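You operate a simulated robot arm through the tools that you are given. There is no shell and no other tool. Be economical: measure what you need, move in short steps, check, and stop when the job is done.

Carry out the task below with a simulated two-armed robot. There is one attempt and no reset: what you move stays moved.

TASK
Hold the tray cover on the top of table 3 steady with one hand and flip the vent slide of the tray cover the other way with the other.

It is judged by the outcome, as a careful person would: the job done as asked, and still so three seconds after it is handed in. It fails if anything else is knocked over, pushed out of place, dropped, spilled or broken. A push-on lid holds only when it is set on centred and level and pressed home; a screw cap is set on level and turned clockwise until tight.

THE ROBOT
Two 7-joint arms with three-finger grippers on one trunk, on a base that drives. Base frame: it is fixed to the floor where the robot stands at the start and does not move with it; the origin is under the middle of the robot, x ahead of it, y to its left, z up; the surface under the hand at the start is at about z = 760. Readings come in mm, degrees, newtons and seconds.
The left shoulder is at the start at [70, 146, 1162], the right one opposite. With the tool pointing down near the work surface each hand reaches from about 240 to 680 mm from the robot's upright axis, wherever it stands, measured 20 degrees to its own side. Places, roughly: vent slide of the tray cover [500, 100, 800]. Payload 2.2 kg a hand.
The tool frame of a hand sits at the grasp point between the pads (the TCP): z along the fingers, y along the line on which they close. The tips reach 28 mm beyond it. Largest opening 102 mm; the body of the gripper starts 71 mm behind the TCP.
Orientation is that of the tool frame in the base frame, as a unit quaternion [w, x, y, z]. With the fingers straight down and closing along the base's y, the tool's x points along the base's -x, its y along +y and its z along -z.

THE INTERFACE
- The arms move only by the tool send_rows. It takes "left_rows", "right_rows" or both (then of equal length, played together; a hand with none holds still); each is a list of rows, each a list of 7 numbers: the shift along the tool's x, y, z in units of 500 mm (1.0 is 500 mm), then the turn, a rotation vector about the tool's x, y, z in units of 45 degrees (1.0 is 45 degrees), then the finger opening in mm, from 0 to 102. In form: [[x, y, z, ax, ay, az, hand], ...]. A call has 1 to 20 rows; each row is the pose to reach, as a shift and turn from the pose commanded when the call began, along the tool's axes at that moment. A call with a number of a shift or a turn outside -1 to 1 is refused whole. A row lasts 0.2 s, in which the tool goes at most 50 mm and 8.6 degrees; a call with a longer step from one row to the next is refused whole, and so is a gripper value outside its range. Where a pose cannot be reached the arm comes as near as it can. A force on the tool above 40 N (or 10 N above the force at the start of the call, whichever is more), or a blocked arm, ends the call early, and 0.2 s more pass. The fingers move at their own pace and stop on an object; they squeeze with about 40 N. The grip force told is the motor's: it shows also when the fingers shut on nothing. Time passes only in rows, and 0.2 s behind the last, so rows that repeat a pose let the fingers close. The reply holds the time, the measured pose of the TCP, the force on the tool along the base axes, the opening and the grip force, in the units named above and with some noise, with the torque about the TCP (base axes, N m) and any sound that the robot's microphone picked up.
- Cameras (640 x 400 px; columns grow to the right, rows downward): "scene" is now at [136.8, 7.4, 1391.5]; the picture's right is [0.24, -0.97, 0.00], its down [-0.62, -0.16, -0.77] and it looks along [0.74, 0.19, -0.64] (base axes); focal length 270 px, centre (320, 200). "left" rides on the left gripper at [72, 38, -86] in its tool frame; the picture's right is [-0.46, 0.89, 0.00], its down [-0.60, -0.32, -0.73] and it looks along [-0.65, -0.34, 0.68] (tool axes); focal length 256 px, centre (320, 200). "right" rides on the right gripper at [69, 44, -86] in its tool frame; the picture's right is [-0.53, 0.85, 0.00], its down [-0.58, -0.36, -0.73] and it looks along [-0.62, -0.39, 0.68] (tool axes); focal length 256 px, centre (320, 200). There is no depth. A picture from a camera that has moved, and an enlarged one, comes with that camera's place and axes in the base frame and with its lens. The place of the scene camera against the robot may be out by one fixed shift of up to 18 mm in any direction.
- get_image(camera): a new picture of that camera. No time passes.
- slide_trunk(by): slides the trunk up (or, below 0, down) by that many mm; the arms and the scene camera ride with it, the base frame stays. It gives what a move gives, with no picture.
- roll_base(legs): drives the robot by 1 to 6 legs, each [ahead, left, turn to the left] in mm, mm and degrees, along the robot's own axes; the way and the turn of a leg run together, so that a leg with both is an arc; at most 1500 mm and 180 degrees a leg. The arms and the cameras ride along, it lands a little off, and it stops where it bumps. It gives what a move gives.
- turn_head(pan, tilt): turns the head with the scene camera to pan (to the left, within 86 degrees either way) and tilt (down, from -29 to 69), counted from straight ahead of the robot. It gives what a move gives.
- inspect(camera, box): a new picture of the part [left, top, right, bottom] of that camera's present view, enlarged. No time passes.
- job_done(): hands the job in; it is judged then, once.

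Go step by step. Nothing tells you exact positions but the pictures and the camera data: compare them with the known pose of the tool, close in by small moves and look again before you grip or let go. The budget is 120 turns and 88 pictures, counting those below and the enlarged ones. Unless the task says otherwise, let go and move clear before handing in, and close with one line.

The tools are called after ">>>" by a JSON object that holds its "name" and its "arguments". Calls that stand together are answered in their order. send_rows: Moves the arms, as the interface text tells. Its arguments: {"type":"object","properties":{"left_rows":{"type":"array","items":{"type":"array","items":{"type":"number"}}},"right_rows":{"type":"array","items":{"type":"array","items":{"type":"number"}}}},"required":[]} The other tools are called the same way: slide_trunk (by) slides the trunk up or down; roll_base (legs) drives the base; turn_head (pan, tilt) turns the head that bears the scene camera; get_image (camera) takes a picture; inspect (camera, box) takes an enlarged picture of a part of a camera's view; job_done () hands the job in.

At the start:

```text
clock: 0.0
left_position: [496.7, 284.3, 1168.3]
left_tool_rot: [0.0, -0.001, 1.0, 0.0]
left_force: [-0.2, 0.4, 0.3]
left_ft_torque: [0.0, -0.01, 0.0]
left_finger_gap: 102.2
left_grip_force: 0.1
right_position: [473.8, -136.8, 1180.4]
right_tool_rot: [0.0, 0.0, 1.0, 0.001]
right_force: [0.5, -0.1, -0.6]
right_ft_torque: [0.0, 0.0, -0.02]
right_finger_gap: 101.9
right_grip_force: 0.0
trunk travel left (down, up): [-700.0, 240.0]
robot x, y, heading: [1.9, -3.2, 0.3]
head pan, tilt: [14.1, 39.9]
```

scene: 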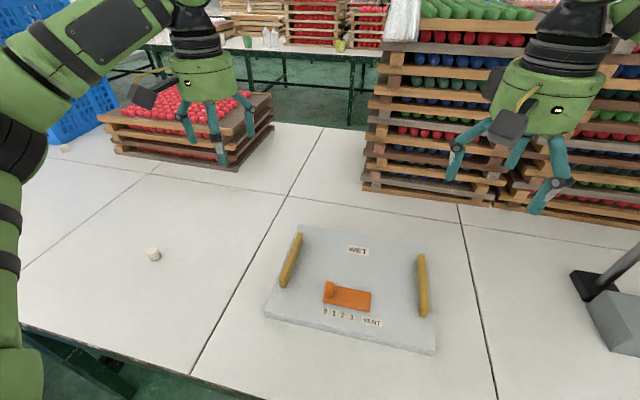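
right: 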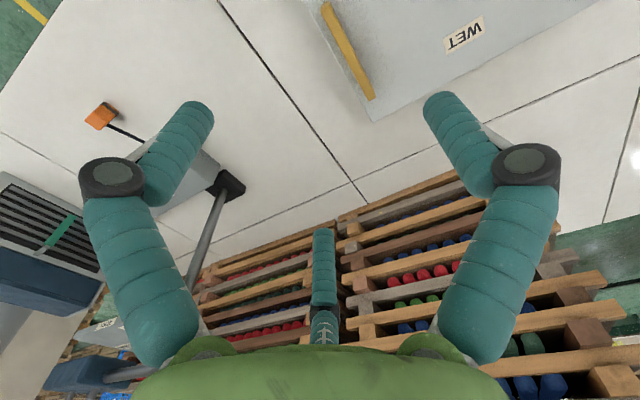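
left: 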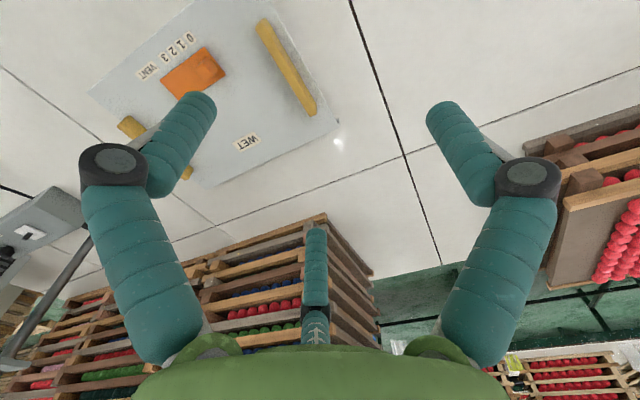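

The tray cover lies ahead of the robot with two yellow handles and an orange vent slide, which has a scale reading 0 1 2 3. I'll enlarge it first.

>>> {"name": "inspect", "arguments": {"camera": "scene", "box": [250, 210, 450, 360]}}

>>> {"name": "inspect", "arguments": {"camera": "left", "box": [80, 0, 340, 190]}}

```text
2.67 times, centred on (350, 285) of scene
camera zoom: at [136.8, 7.4, 1391.5], right [0.24, -0.97, 0.0], down [-0.62, -0.16, -0.77], along [0.74, 0.19, -0.64], focal length 720 px, centre (240, -27)
```

zoom: 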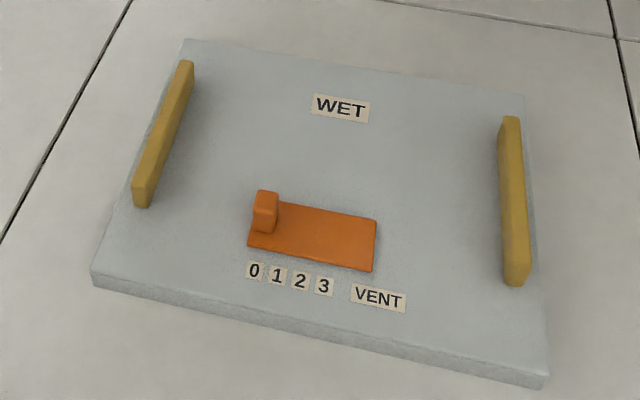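

```text
2.11 times, centred on (210, 95) of left
camera zoom: at [425.3, 321.6, 1256.1], right [0.46, 0.89, 0.0], down [0.6, -0.32, 0.73], along [0.65, -0.34, -0.68], focal length 539 px, centre (552, 421)
```

zoom: 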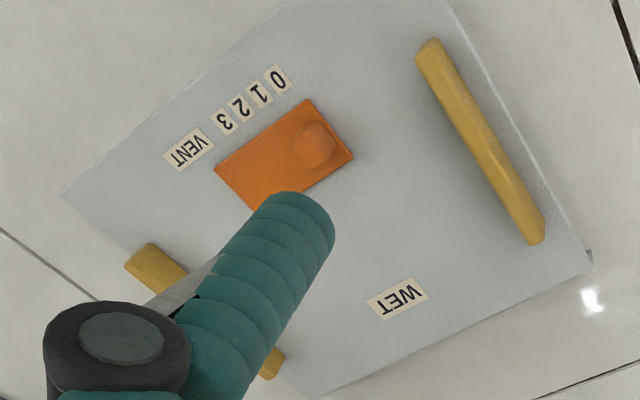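

The cover is nearly square to the base. The left handle runs along x (about 476–632) at y≈198, and the slide knob is near (488, 70) at the "0" end. I'll bring both hands lower and look again.

>>> {"name": "send_rows", "arguments": {"left_rows": [[-0.021, -0.025, 0.077, 0, 0, 0, 70], [-0.042, -0.049, 0.154, 0, 0, 0, 70], [-0.063, -0.074, 0.231, 0, 0, 0, 70], [-0.083, -0.098, 0.309, 0, 0, 0, 70], [-0.104, -0.123, 0.386, 0, 0, 0, 70], [-0.125, -0.147, 0.463, 0, 0, 0, 70], [-0.146, -0.172, 0.54, 0, 0, 0, 70]], "right_rows": [[-0.005, 0.048, 0.069, 0, 0, 0, 60], [-0.009, 0.095, 0.137, 0, 0, 0, 60], [-0.014, 0.143, 0.206, 0, 0, 0, 60], [-0.018, 0.191, 0.274, 0, 0, 0, 60], [-0.023, 0.239, 0.343, 0, 0, 0, 60], [-0.027, 0.286, 0.411, 0, 0, 0, 60], [-0.032, 0.334, 0.48, 0, 0, 0, 60]]}}

>>> {"name": "get_image", "arguments": {"camera": "left"}}

>>> {"name": "get_image", "arguments": {"camera": "right"}}

>>> {"name": "get_image", "arguments": {"camera": "scene"}}

```text
clock: 1.6
left_position: [572.0, 200.4, 896.4]
left_tool_rot: [0.001, -0.002, 1.0, -0.001]
left_force: [0.9, 0.7, -0.6]
left_ft_torque: [-0.04, 0.02, -0.02]
left_finger_gap: 70.0
left_grip_force: 0.1
right_position: [491.2, 28.6, 938.2]
right_tool_rot: [0.0, 0.0, 1.0, 0.0]
right_force: [0.2, -0.1, 0.1]
right_ft_torque: [0.0, 0.0, 0.0]
right_finger_gap: 60.0
right_grip_force: 0.0
trunk travel left (down, up): [-700.0, 240.0]
robot x, y, heading: [-0.5, -1.4, 0.1]
head pan, tilt: [14.1, 39.9]
```

```text
82 pictures are left
camera left: at [500.5, 236.2, 985.0], right [0.46, 0.89, 0.0], down [0.6, -0.32, 0.73], along [0.65, -0.34, -0.68], focal length 256 px, centre (320, 200)
```

left: 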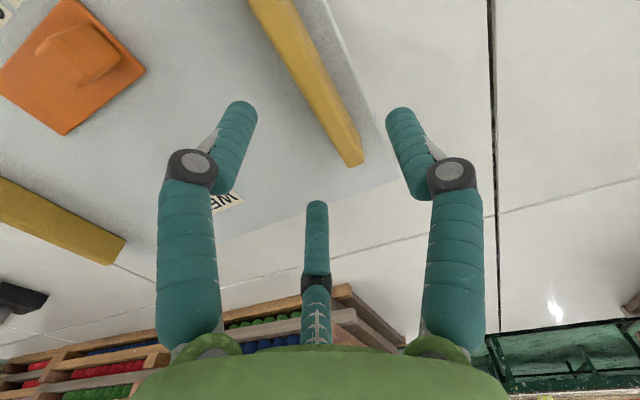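

```text
81 pictures are left
camera right: at [423.1, 73.5, 1025.3], right [0.54, 0.84, 0.0], down [0.58, -0.37, 0.73], along [0.62, -0.39, -0.68], focal length 256 px, centre (320, 200)
```

right: 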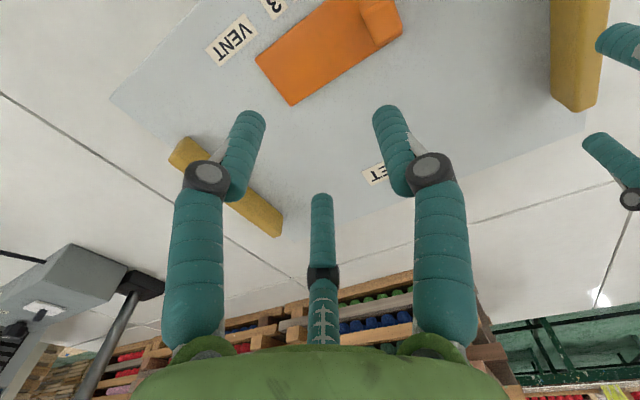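

```text
80 pictures are left
camera scene: at [138.7, 8.3, 1391.3], right [0.24, -0.97, 0.0], down [-0.62, -0.16, -0.77], along [0.74, 0.19, -0.64], focal length 270 px, centre (320, 200)
```

scene: 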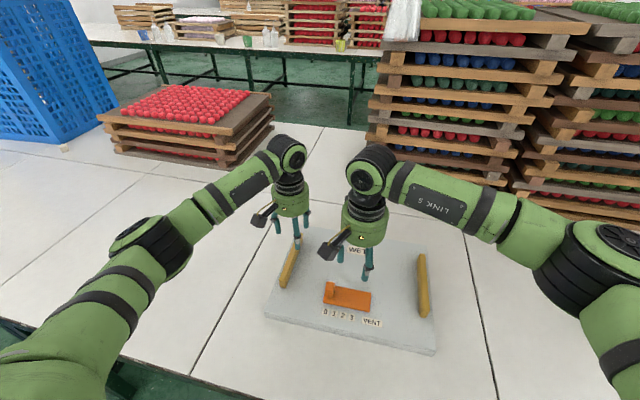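

The handle lies under the left hand. I'll lower the left hand part-way and pull the right hand back to see the knob better.

>>> {"name": "send_rows", "arguments": {"left_rows": [[0, -0.004, 0.05, 0, 0, 0, 60], [0, -0.006, 0.1, 0, 0, 0, 60]], "right_rows": [[0.08, 0.02, 0.0, 0, 0, 0, 60], [0.16, 0.02, 0.0, 0, 0, 0, 60]]}}

>>> {"name": "get_image", "arguments": {"camera": "left"}}

>>> {"name": "get_image", "arguments": {"camera": "right"}}

```text
clock: 2.2
left_position: [571.6, 196.4, 850.9]
left_tool_rot: [0.0, -0.001, 1.0, -0.001]
left_force: [0.5, 0.3, -0.4]
left_ft_torque: [0.0, -0.03, -0.05]
left_finger_gap: 60.1
left_grip_force: 0.2
right_position: [412.2, 39.7, 940.8]
right_tool_rot: [0.0, 0.001, 1.0, 0.0]
right_force: [-0.9, 0.4, -0.2]
right_ft_torque: [0.01, -0.03, 0.01]
right_finger_gap: 60.1
right_grip_force: 0.1
trunk travel left (down, up): [-700.0, 240.0]
robot x, y, heading: [-0.0, -1.7, -0.1]
head pan, tilt: [14.1, 39.9]
```

```text
79 pictures are left
camera left: at [499.3, 233.8, 937.5], right [0.46, 0.89, 0.0], down [0.6, -0.32, 0.73], along [0.65, -0.34, -0.68], focal length 256 px, centre (320, 200)
```

left: 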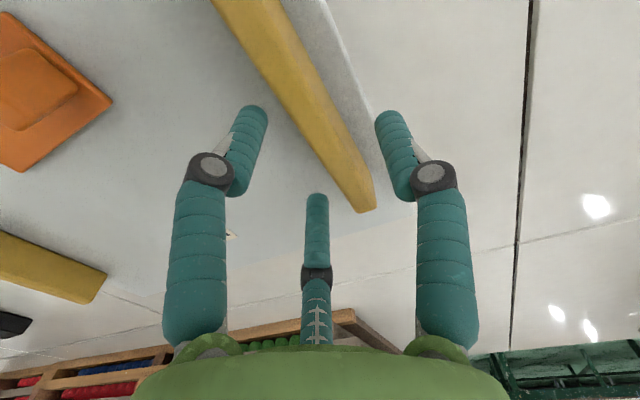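

```text
78 pictures are left
camera right: at [343.3, 83.8, 1027.7], right [0.54, 0.84, 0.0], down [0.58, -0.37, 0.73], along [0.62, -0.39, -0.68], focal length 256 px, centre (320, 200)
```

right: 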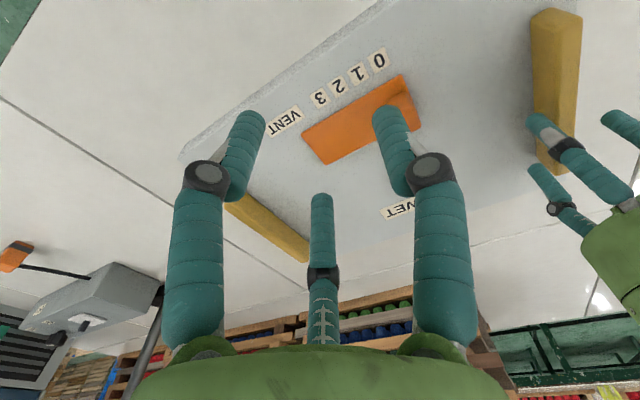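

The left fingers straddle the handle. I'll lower them beside it while watching the force.

>>> {"name": "send_rows", "arguments": {"left_rows": [[0, 0, 0.02, 0, 0, 0, 60], [0, 0, 0.04, 0, 0, 0, 60], [0, 0, 0.06, 0, 0, 0, 60], [0, 0, 0.066, 0, 0, 0, 60]]}}

>>> {"name": "get_image", "arguments": {"camera": "left"}}

>>> {"name": "inspect", "arguments": {"camera": "right", "box": [440, 0, 640, 240]}}

>>> {"name": "inspect", "arguments": {"camera": "scene", "box": [250, 210, 450, 360]}}

```text
clock: 3.2
left_position: [569.8, 194.0, 816.6]
left_tool_rot: [0.001, -0.001, 1.0, -0.001]
left_force: [0.1, 1.1, 9.5]
left_ft_torque: [-0.18, 0.4, -0.16]
left_finger_gap: 61.7
left_grip_force: 0.7
right_position: [411.2, 38.5, 941.8]
right_tool_rot: [0.001, 0.0, 1.0, 0.001]
right_force: [-0.4, 0.5, 0.4]
right_ft_torque: [0.0, 0.0, -0.02]
right_finger_gap: 60.1
right_grip_force: 0.1
trunk travel left (down, up): [-700.0, 240.0]
robot x, y, heading: [0.1, 0.4, -0.1]
head pan, tilt: [14.1, 39.9]
```

```text
77 pictures are left
camera left: at [498.4, 232.0, 904.5], right [0.46, 0.89, 0.0], down [0.6, -0.32, 0.73], along [0.65, -0.34, -0.68], focal length 256 px, centre (320, 200)
```

left: 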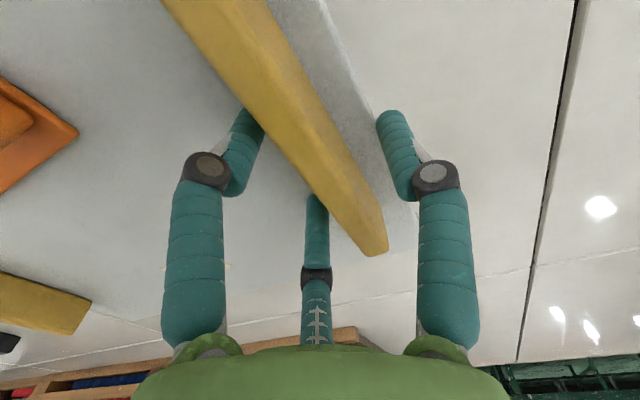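

```text
1.67 times, centred on (540, 120) of right
camera zoom: at [342.3, 83.6, 1028.4], right [0.53, 0.84, 0.0], down [0.58, -0.37, 0.73], along [0.62, -0.39, -0.68], focal length 427 px, centre (-47, 333)
```

zoom: 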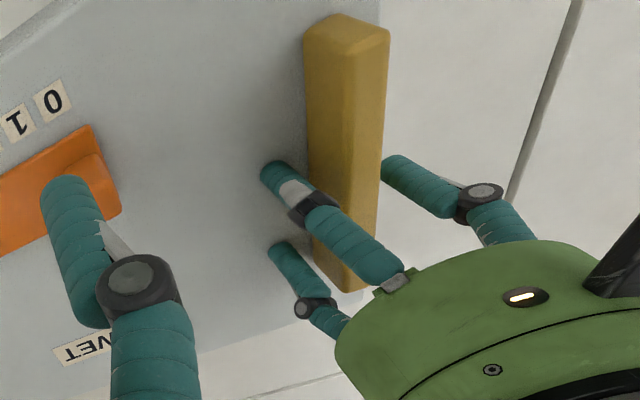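

```text
2.67 times, centred on (350, 285) of scene
camera zoom: at [134.7, 7.4, 1391.9], right [0.24, -0.97, 0.0], down [-0.62, -0.16, -0.77], along [0.75, 0.19, -0.64], focal length 720 px, centre (240, -27)
```

zoom: 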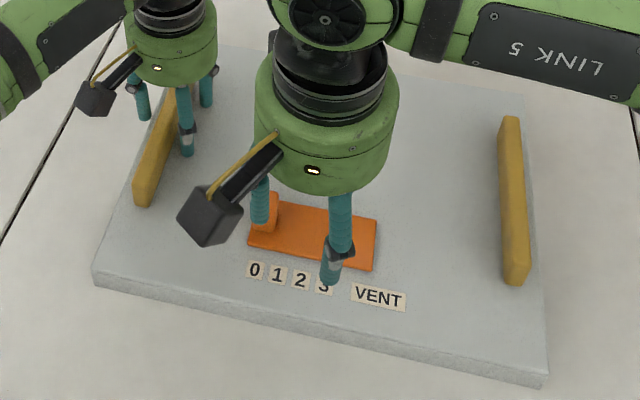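

The tips touched the cover surface at about z=788. I'll raise 3 mm and close on the handle.

>>> {"name": "send_rows", "arguments": {"left_rows": [[0, 0, -0.006, 0, 0, 0, 60], [0, 0, -0.006, 0, 0, 0, 40], [0, 0, -0.006, 0, 0, 0, 20], [0, 0, -0.006, 0, 0, 0, 0], [0, 0, -0.006, 0, 0, 0, 0]]}}

>>> {"name": "get_image", "arguments": {"camera": "left"}}

```text
clock: 4.4
left_position: [570.3, 195.7, 820.1]
left_tool_rot: [0.001, -0.002, 1.0, 0.001]
left_force: [-2.9, 2.7, 8.6]
left_ft_torque: [0.13, 0.38, 0.61]
left_finger_gap: 25.0
left_grip_force: 40.1
right_position: [412.0, 38.5, 942.7]
right_tool_rot: [0.001, 0.0, 1.0, 0.0]
right_force: [-0.4, 0.6, -0.1]
right_ft_torque: [-0.05, -0.02, -0.01]
right_finger_gap: 59.8
right_grip_force: 0.0
trunk travel left (down, up): [-700.0, 240.0]
robot x, y, heading: [1.4, 0.2, 0.1]
head pan, tilt: [14.1, 39.9]
```

```text
74 pictures are left
camera left: at [497.8, 232.8, 906.8], right [0.46, 0.89, 0.0], down [0.6, -0.32, 0.73], along [0.65, -0.34, -0.68], focal length 256 px, centre (320, 200)
```

left: 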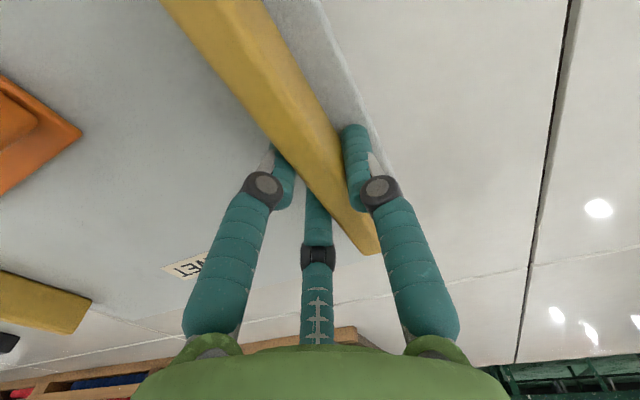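

The handle is firmly held (gap 25 mm). Now I'll line the right hand up behind the knob for a clear view.

>>> {"name": "send_rows", "arguments": {"right_rows": [[0, 0.04, 0.04, 0, 0, 0, 80], [0, 0.075, 0.08, 0, 0, 0, 90]]}}

>>> {"name": "get_image", "arguments": {"camera": "right"}}

```text
clock: 5.0
left_position: [570.6, 195.9, 819.4]
left_tool_rot: [0.001, -0.001, 1.0, 0.0]
left_force: [-1.6, 2.6, 8.0]
left_ft_torque: [0.03, 0.34, 0.64]
left_finger_gap: 24.9
left_grip_force: 39.6
right_position: [411.1, 75.5, 901.6]
right_tool_rot: [0.0, 0.001, 1.0, 0.0]
right_force: [0.6, 0.2, -0.5]
right_ft_torque: [-0.01, 0.01, -0.02]
right_finger_gap: 90.0
right_grip_force: 0.1
trunk travel left (down, up): [-700.0, 240.0]
robot x, y, heading: [1.4, -0.8, 0.1]
head pan, tilt: [14.1, 39.9]
```

```text
73 pictures are left
camera right: at [342.2, 120.0, 987.6], right [0.54, 0.84, 0.0], down [0.57, -0.36, 0.73], along [0.62, -0.39, -0.68], focal length 256 px, centre (320, 200)
```

right: 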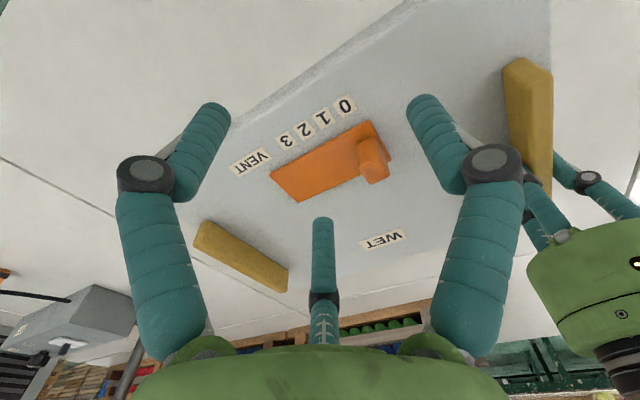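

>>> {"name": "inspect", "arguments": {"camera": "right", "box": [220, 80, 420, 220]}}

```text
2.86 times, centred on (320, 150) of right
camera zoom: at [342.2, 120.0, 987.6], right [0.54, 0.84, 0.0], down [0.57, -0.36, 0.73], along [0.62, -0.39, -0.68], focal length 731 px, centre (320, 343)
```

zoom: 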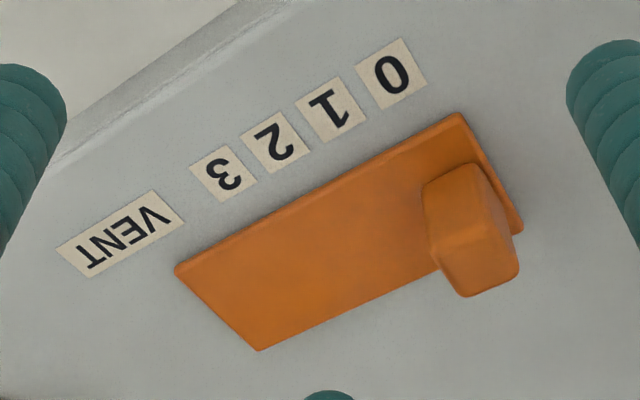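

The knob's base is near (488, 84) with its top at about z=822. The plate runs from y=96 to y=-12. I'll bring the right hand above the knob and check.

>>> {"name": "send_rows", "arguments": {"right_rows": [[-0.077, 0.008, 0.02, 0, 0, 0, 60], [-0.154, 0.017, 0.05, 0, 0, 0, 60]]}}

>>> {"name": "get_image", "arguments": {"camera": "right"}}

>>> {"name": "inspect", "arguments": {"camera": "scene", "box": [230, 150, 450, 360]}}

```text
clock: 5.6
left_position: [569.5, 194.3, 818.6]
left_tool_rot: [0.001, -0.001, 1.0, -0.001]
left_force: [-0.6, 2.1, 8.4]
left_ft_torque: [0.05, 0.3, 0.37]
left_finger_gap: 25.2
left_grip_force: 40.4
right_position: [485.2, 85.9, 876.5]
right_tool_rot: [0.001, 0.0, 1.0, 0.001]
right_force: [0.3, 0.2, 0.2]
right_ft_torque: [-0.03, -0.04, -0.03]
right_finger_gap: 59.8
right_grip_force: 0.0
trunk travel left (down, up): [-700.0, 240.0]
robot x, y, heading: [-1.2, 0.2, -0.1]
head pan, tilt: [14.1, 39.9]
```

```text
71 pictures are left
camera right: at [416.2, 130.2, 964.0], right [0.53, 0.85, 0.0], down [0.58, -0.36, 0.73], along [0.62, -0.39, -0.68], focal length 256 px, centre (320, 200)
```

right: 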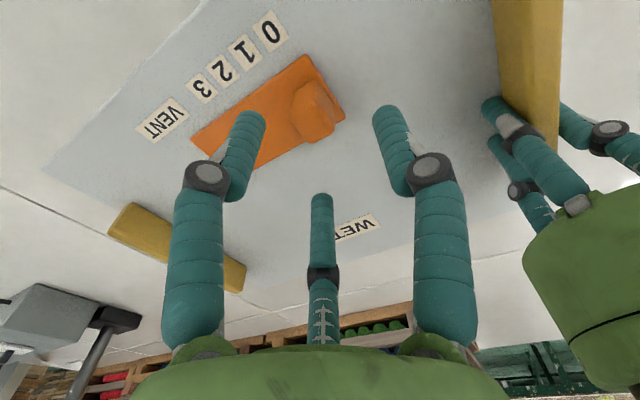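

```text
1.90 times, centred on (340, 255) of scene
camera zoom: at [135.3, 7.5, 1391.7], right [0.24, -0.97, 0.0], down [-0.62, -0.16, -0.77], along [0.75, 0.19, -0.64], focal length 514 px, centre (282, 95)
```

zoom: 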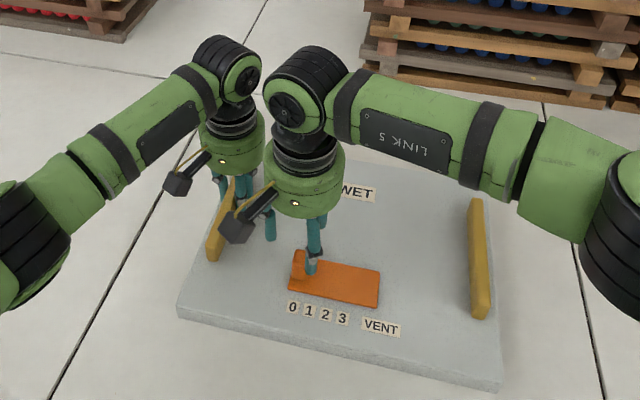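

The knob is centred between the fingers. I'll lower to a TCP height of about 830.

>>> {"name": "send_rows", "arguments": {"right_rows": [[0, 0, 0.04, 0, 0, 0, 60], [0, 0, 0.07, 0, 0, 0, 60], [0, 0, 0.093, 0, 0, 0, 60]]}}

>>> {"name": "get_image", "arguments": {"camera": "right"}}

```text
clock: 6.4
left_position: [569.3, 195.5, 820.0]
left_tool_rot: [0.001, 0.0, 1.0, -0.001]
left_force: [0.4, 0.5, 8.3]
left_ft_torque: [0.14, 0.07, 0.51]
left_finger_gap: 24.9
left_grip_force: 40.3
right_position: [487.4, 84.1, 828.5]
right_tool_rot: [0.001, 0.001, 1.0, 0.0]
right_force: [-0.3, 0.2, -0.1]
right_ft_torque: [0.02, 0.02, 0.0]
right_finger_gap: 59.9
right_grip_force: 0.1
trunk travel left (down, up): [-700.0, 240.0]
robot x, y, heading: [2.7, 0.6, 0.2]
head pan, tilt: [14.1, 39.9]
```

```text
69 pictures are left
camera right: at [417.6, 128.8, 916.3], right [0.53, 0.84, 0.0], down [0.58, -0.37, 0.73], along [0.62, -0.39, -0.68], focal length 256 px, centre (320, 200)
```

right: 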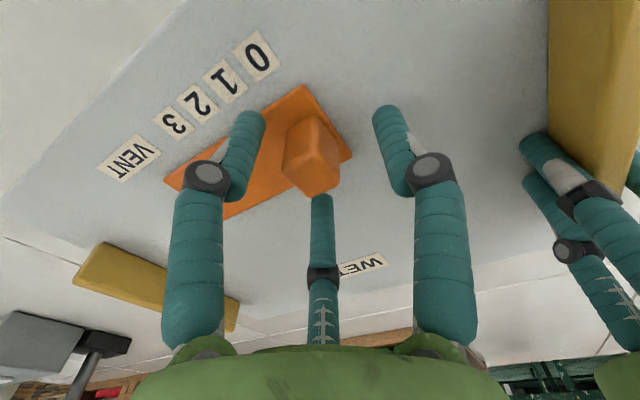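

The knob sits between the fingers. I'll narrow them loosely around it and push toward −y in small steps.

>>> {"name": "send_rows", "arguments": {"right_rows": [[0, 0, 0, 0, 0, 0, 32], [0, 0, 0, 0, 0, 0, 32], [0, -0.01, 0, 0, 0, 0, 32], [0, -0.02, 0, 0, 0, 0, 32], [0, -0.03, 0, 0, 0, 0, 32], [0, -0.04, 0, 0, 0, 0, 32], [0, -0.05, 0, 0, 0, 0, 32]]}}

>>> {"name": "get_image", "arguments": {"camera": "right"}}

```text
clock: 8.0
left_position: [570.8, 194.6, 818.2]
left_tool_rot: [0.001, -0.001, 1.0, 0.001]
left_force: [1.3, 3.6, 11.5]
left_ft_torque: [0.23, 0.04, 0.55]
left_finger_gap: 24.8
left_grip_force: 40.4
right_position: [487.5, 59.5, 829.3]
right_tool_rot: [0.001, 0.0, 1.0, 0.0]
right_force: [-0.9, -1.0, -0.3]
right_ft_torque: [0.02, 0.0, 0.0]
right_finger_gap: 31.9
right_grip_force: 0.1
trunk travel left (down, up): [-700.0, 240.0]
robot x, y, heading: [5.4, -0.6, 0.0]
head pan, tilt: [14.1, 39.9]
```

```text
68 pictures are left
camera right: at [417.8, 103.2, 916.1], right [0.53, 0.84, 0.0], down [0.58, -0.36, 0.73], along [0.62, -0.39, -0.68], focal length 256 px, centre (320, 200)
```

right: 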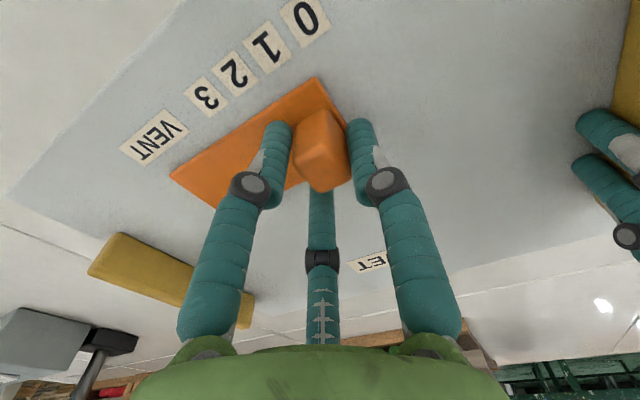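

The slide, plate and knob together, is moving with little force and the cover is staying still. I'll keep going toward the "3" end.

>>> {"name": "send_rows", "arguments": {"right_rows": [[0, -0.01, 0, 0, 0, 0, 32], [0, -0.02, 0, 0, 0, 0, 32], [0, -0.03, 0, 0, 0, 0, 32], [0, -0.04, 0, 0, 0, 0, 32], [0, -0.05, 0, 0, 0, 0, 32], [0, -0.06, 0, 0, 0, 0, 32]]}}

>>> {"name": "get_image", "arguments": {"camera": "right"}}

```text
clock: 9.4
left_position: [569.4, 194.0, 819.6]
left_tool_rot: [0.001, -0.001, 1.0, 0.0]
left_force: [3.1, 3.8, 11.6]
left_ft_torque: [0.21, 0.1, 0.46]
left_finger_gap: 25.0
left_grip_force: 40.3
right_position: [486.9, 30.7, 830.3]
right_tool_rot: [0.0, 0.0, 1.0, 0.001]
right_force: [-0.2, -0.3, 0.6]
right_ft_torque: [0.03, -0.01, -0.03]
right_finger_gap: 32.1
right_grip_force: 0.8
trunk travel left (down, up): [-700.0, 240.0]
robot x, y, heading: [0.3, -0.4, -0.1]
head pan, tilt: [14.1, 39.9]
```

```text
67 pictures are left
camera right: at [417.1, 74.2, 916.7], right [0.53, 0.84, 0.0], down [0.58, -0.36, 0.73], along [0.62, -0.39, -0.68], focal length 256 px, centre (320, 200)
```

right: 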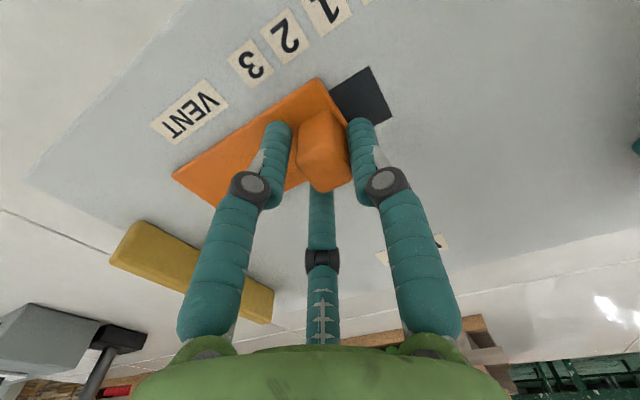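

A dark vent opening is now uncovered. I'll continue until the slide reaches its end stop.

>>> {"name": "send_rows", "arguments": {"right_rows": [[0, -0.01, 0, 0, 0, 0, 32], [0, -0.02, 0, 0, 0, 0, 32], [0, -0.03, 0, 0, 0, 0, 32], [0, -0.04, 0, 0, 0, 0, 32]]}}

>>> {"name": "get_image", "arguments": {"camera": "right"}}

```text
clock: 10.4
left_position: [569.0, 195.9, 819.0]
left_tool_rot: [0.001, -0.001, 1.0, -0.002]
left_force: [3.5, -1.7, 10.9]
left_ft_torque: [0.52, 0.14, 0.74]
left_finger_gap: 24.7
left_grip_force: 39.4
right_position: [484.9, 12.9, 831.5]
right_tool_rot: [0.001, -0.001, 1.0, 0.002]
right_force: [-1.6, 8.4, 2.7]
right_ft_torque: [0.26, 0.08, 0.01]
right_finger_gap: 37.4
right_grip_force: 4.4
trunk travel left (down, up): [-700.0, 240.0]
robot x, y, heading: [-1.5, 2.4, 0.1]
head pan, tilt: [14.1, 39.9]
```

```text
66 pictures are left
camera right: at [416.2, 57.2, 917.7], right [0.53, 0.85, 0.0], down [0.58, -0.37, 0.73], along [0.62, -0.39, -0.68], focal length 256 px, centre (320, 200)
```

right: 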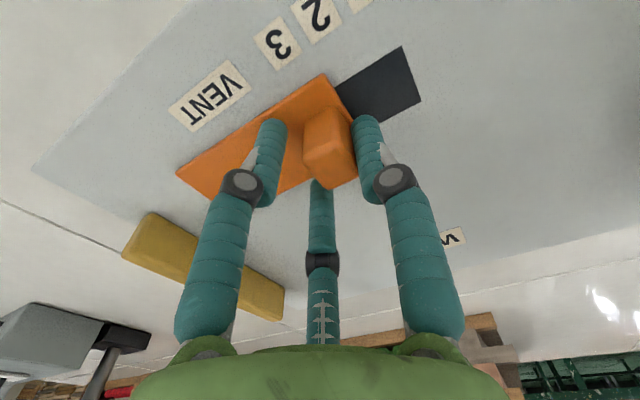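

The resistance jumped to 8 N and the finger was pushed back, so the slide is probably at its stop near "3". I'll press a bit more to confirm.

>>> {"name": "send_rows", "arguments": {"right_rows": [[0, -0.004, 0, 0, 0, 0, 32], [0, -0.01, 0, 0, 0, 0, 32], [0, -0.01, 0, 0, 0, 0, 32]]}}

>>> {"name": "get_image", "arguments": {"camera": "right"}}

```text
clock: 11.2
left_position: [569.6, 193.3, 819.7]
left_tool_rot: [0.001, 0.001, 1.0, -0.003]
left_force: [2.9, -14.0, 7.3]
left_ft_torque: [0.38, -0.07, 1.26]
left_finger_gap: 24.9
left_grip_force: 40.1
right_position: [485.5, 8.3, 829.7]
right_tool_rot: [0.0, -0.001, 1.0, 0.004]
right_force: [-2.7, 17.9, 3.8]
right_ft_torque: [0.55, -0.01, 0.07]
right_finger_gap: 44.2
right_grip_force: 9.3
trunk travel left (down, up): [-700.0, 240.0]
robot x, y, heading: [0.0, -0.5, 0.2]
head pan, tilt: [14.1, 39.9]
```

```text
65 pictures are left
camera right: at [416.2, 51.4, 917.1], right [0.53, 0.85, 0.01], down [0.58, -0.37, 0.73], along [0.62, -0.39, -0.68], focal length 256 px, centre (320, 200)
```

right: 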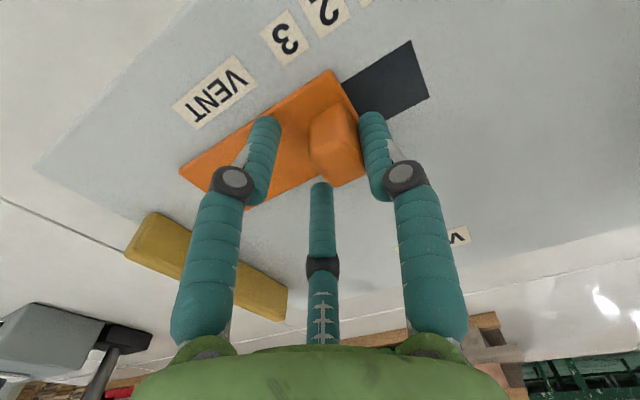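

The slide is at its end stop, since the force rises without it moving. I'll open the right hand, centre it on the knob and lift clear.

>>> {"name": "send_rows", "arguments": {"right_rows": [[0, 0, 0, 0, 0, 0, 60], [0, 0.012, 0, 0, 0, 0, 64], [0, 0.024, 0, 0, 0, 0, 64], [0, 0.024, -0.05, 0, 0, 0, 64], [0, 0.024, -0.12, 0, 0, 0, 64], [0.02, -0.04, -0.18, 0, 0, 0, 64], [0.04, -0.12, -0.22, 0, 0, 0, 64]]}}

>>> {"name": "get_image", "arguments": {"camera": "left"}}

>>> {"name": "inspect", "arguments": {"camera": "scene", "box": [230, 150, 450, 360]}}

```text
clock: 12.8
left_position: [569.7, 195.3, 820.1]
left_tool_rot: [0.001, -0.001, 1.0, 0.002]
left_force: [-0.8, -1.0, 10.5]
left_ft_torque: [0.29, 0.3, 0.21]
left_finger_gap: 25.1
left_grip_force: 40.3
right_position: [464.8, -57.7, 940.5]
right_tool_rot: [0.001, 0.0, 1.0, 0.001]
right_force: [0.4, -0.6, -0.5]
right_ft_torque: [0.02, 0.01, 0.01]
right_finger_gap: 64.0
right_grip_force: 0.0
trunk travel left (down, up): [-700.0, 240.0]
robot x, y, heading: [-1.0, -1.3, 0.1]
head pan, tilt: [14.1, 39.9]
```

```text
64 pictures are left
camera left: at [498.0, 232.0, 906.9], right [0.46, 0.89, 0.0], down [0.6, -0.32, 0.73], along [0.65, -0.34, -0.68], focal length 256 px, centre (320, 200)
```

left: 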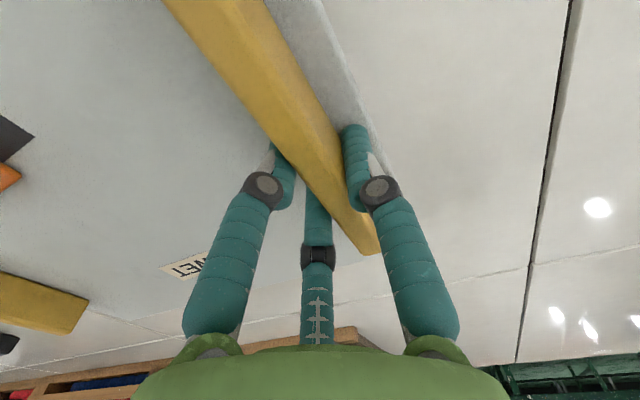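

```text
1.90 times, centred on (340, 255) of scene
camera zoom: at [135.2, 5.5, 1391.6], right [0.24, -0.97, 0.0], down [-0.62, -0.15, -0.77], along [0.75, 0.19, -0.64], focal length 514 px, centre (282, 95)
```

zoom: 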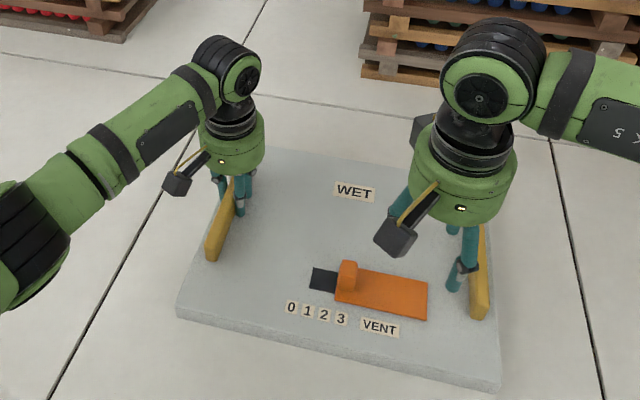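

The slide now stands at "3", the vent is open and the cover hasn't shifted. I'll release the handle and lift the left hand clear.

>>> {"name": "send_rows", "arguments": {"left_rows": [[0, 0, 0, 0, 0, 0, 40], [0, 0, 0, 0, 0, 0, 60], [0, 0, -0.02, 0, 0, 0, 60], [0, 0, -0.08, 0, 0, 0, 60], [0, 0, -0.16, 0, 0, 0, 60], [0, 0, -0.24, 0, 0, 0, 60]]}}

>>> {"name": "get_image", "arguments": {"camera": "scene"}}

```text
clock: 14.2
left_position: [567.2, 191.9, 938.5]
left_tool_rot: [0.0, -0.001, 1.0, -0.001]
left_force: [-0.3, -0.4, -1.0]
left_ft_torque: [0.0, -0.01, 0.0]
left_finger_gap: 59.9
left_grip_force: 0.0
right_position: [465.8, -58.1, 939.6]
right_tool_rot: [0.001, 0.0, 1.0, 0.0]
right_force: [-0.2, -0.1, -0.2]
right_ft_torque: [-0.02, -0.03, 0.0]
right_finger_gap: 63.9
right_grip_force: 0.2
trunk travel left (down, up): [-700.0, 240.0]
robot x, y, heading: [4.1, -2.2, -0.1]
head pan, tilt: [14.1, 39.9]
```

```text
62 pictures are left
camera scene: at [136.1, 7.2, 1391.5], right [0.24, -0.97, 0.0], down [-0.62, -0.16, -0.77], along [0.74, 0.19, -0.64], focal length 270 px, centre (320, 200)
```

scene: 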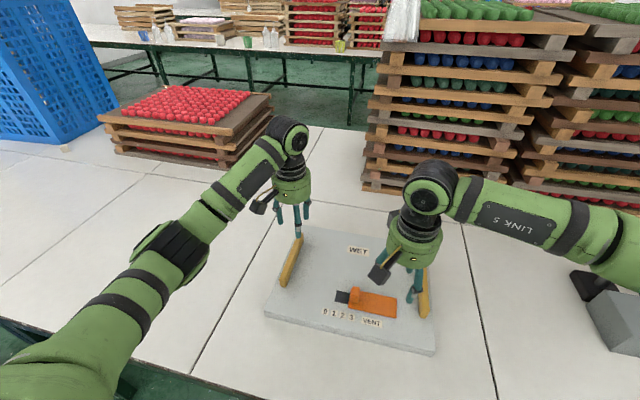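

Both hands are clear, the cover is in its place and the slide is at the opposite end, so I'm handing in.

>>> {"name": "job_done", "arguments": {}}

```text
The job is handed in.
```

The vent slide is now at its far stop, moved from "0" to "3", with the vent open. The left hand held the tray cover by its handle the whole time and the cover did not shift; both hands are released and clear.
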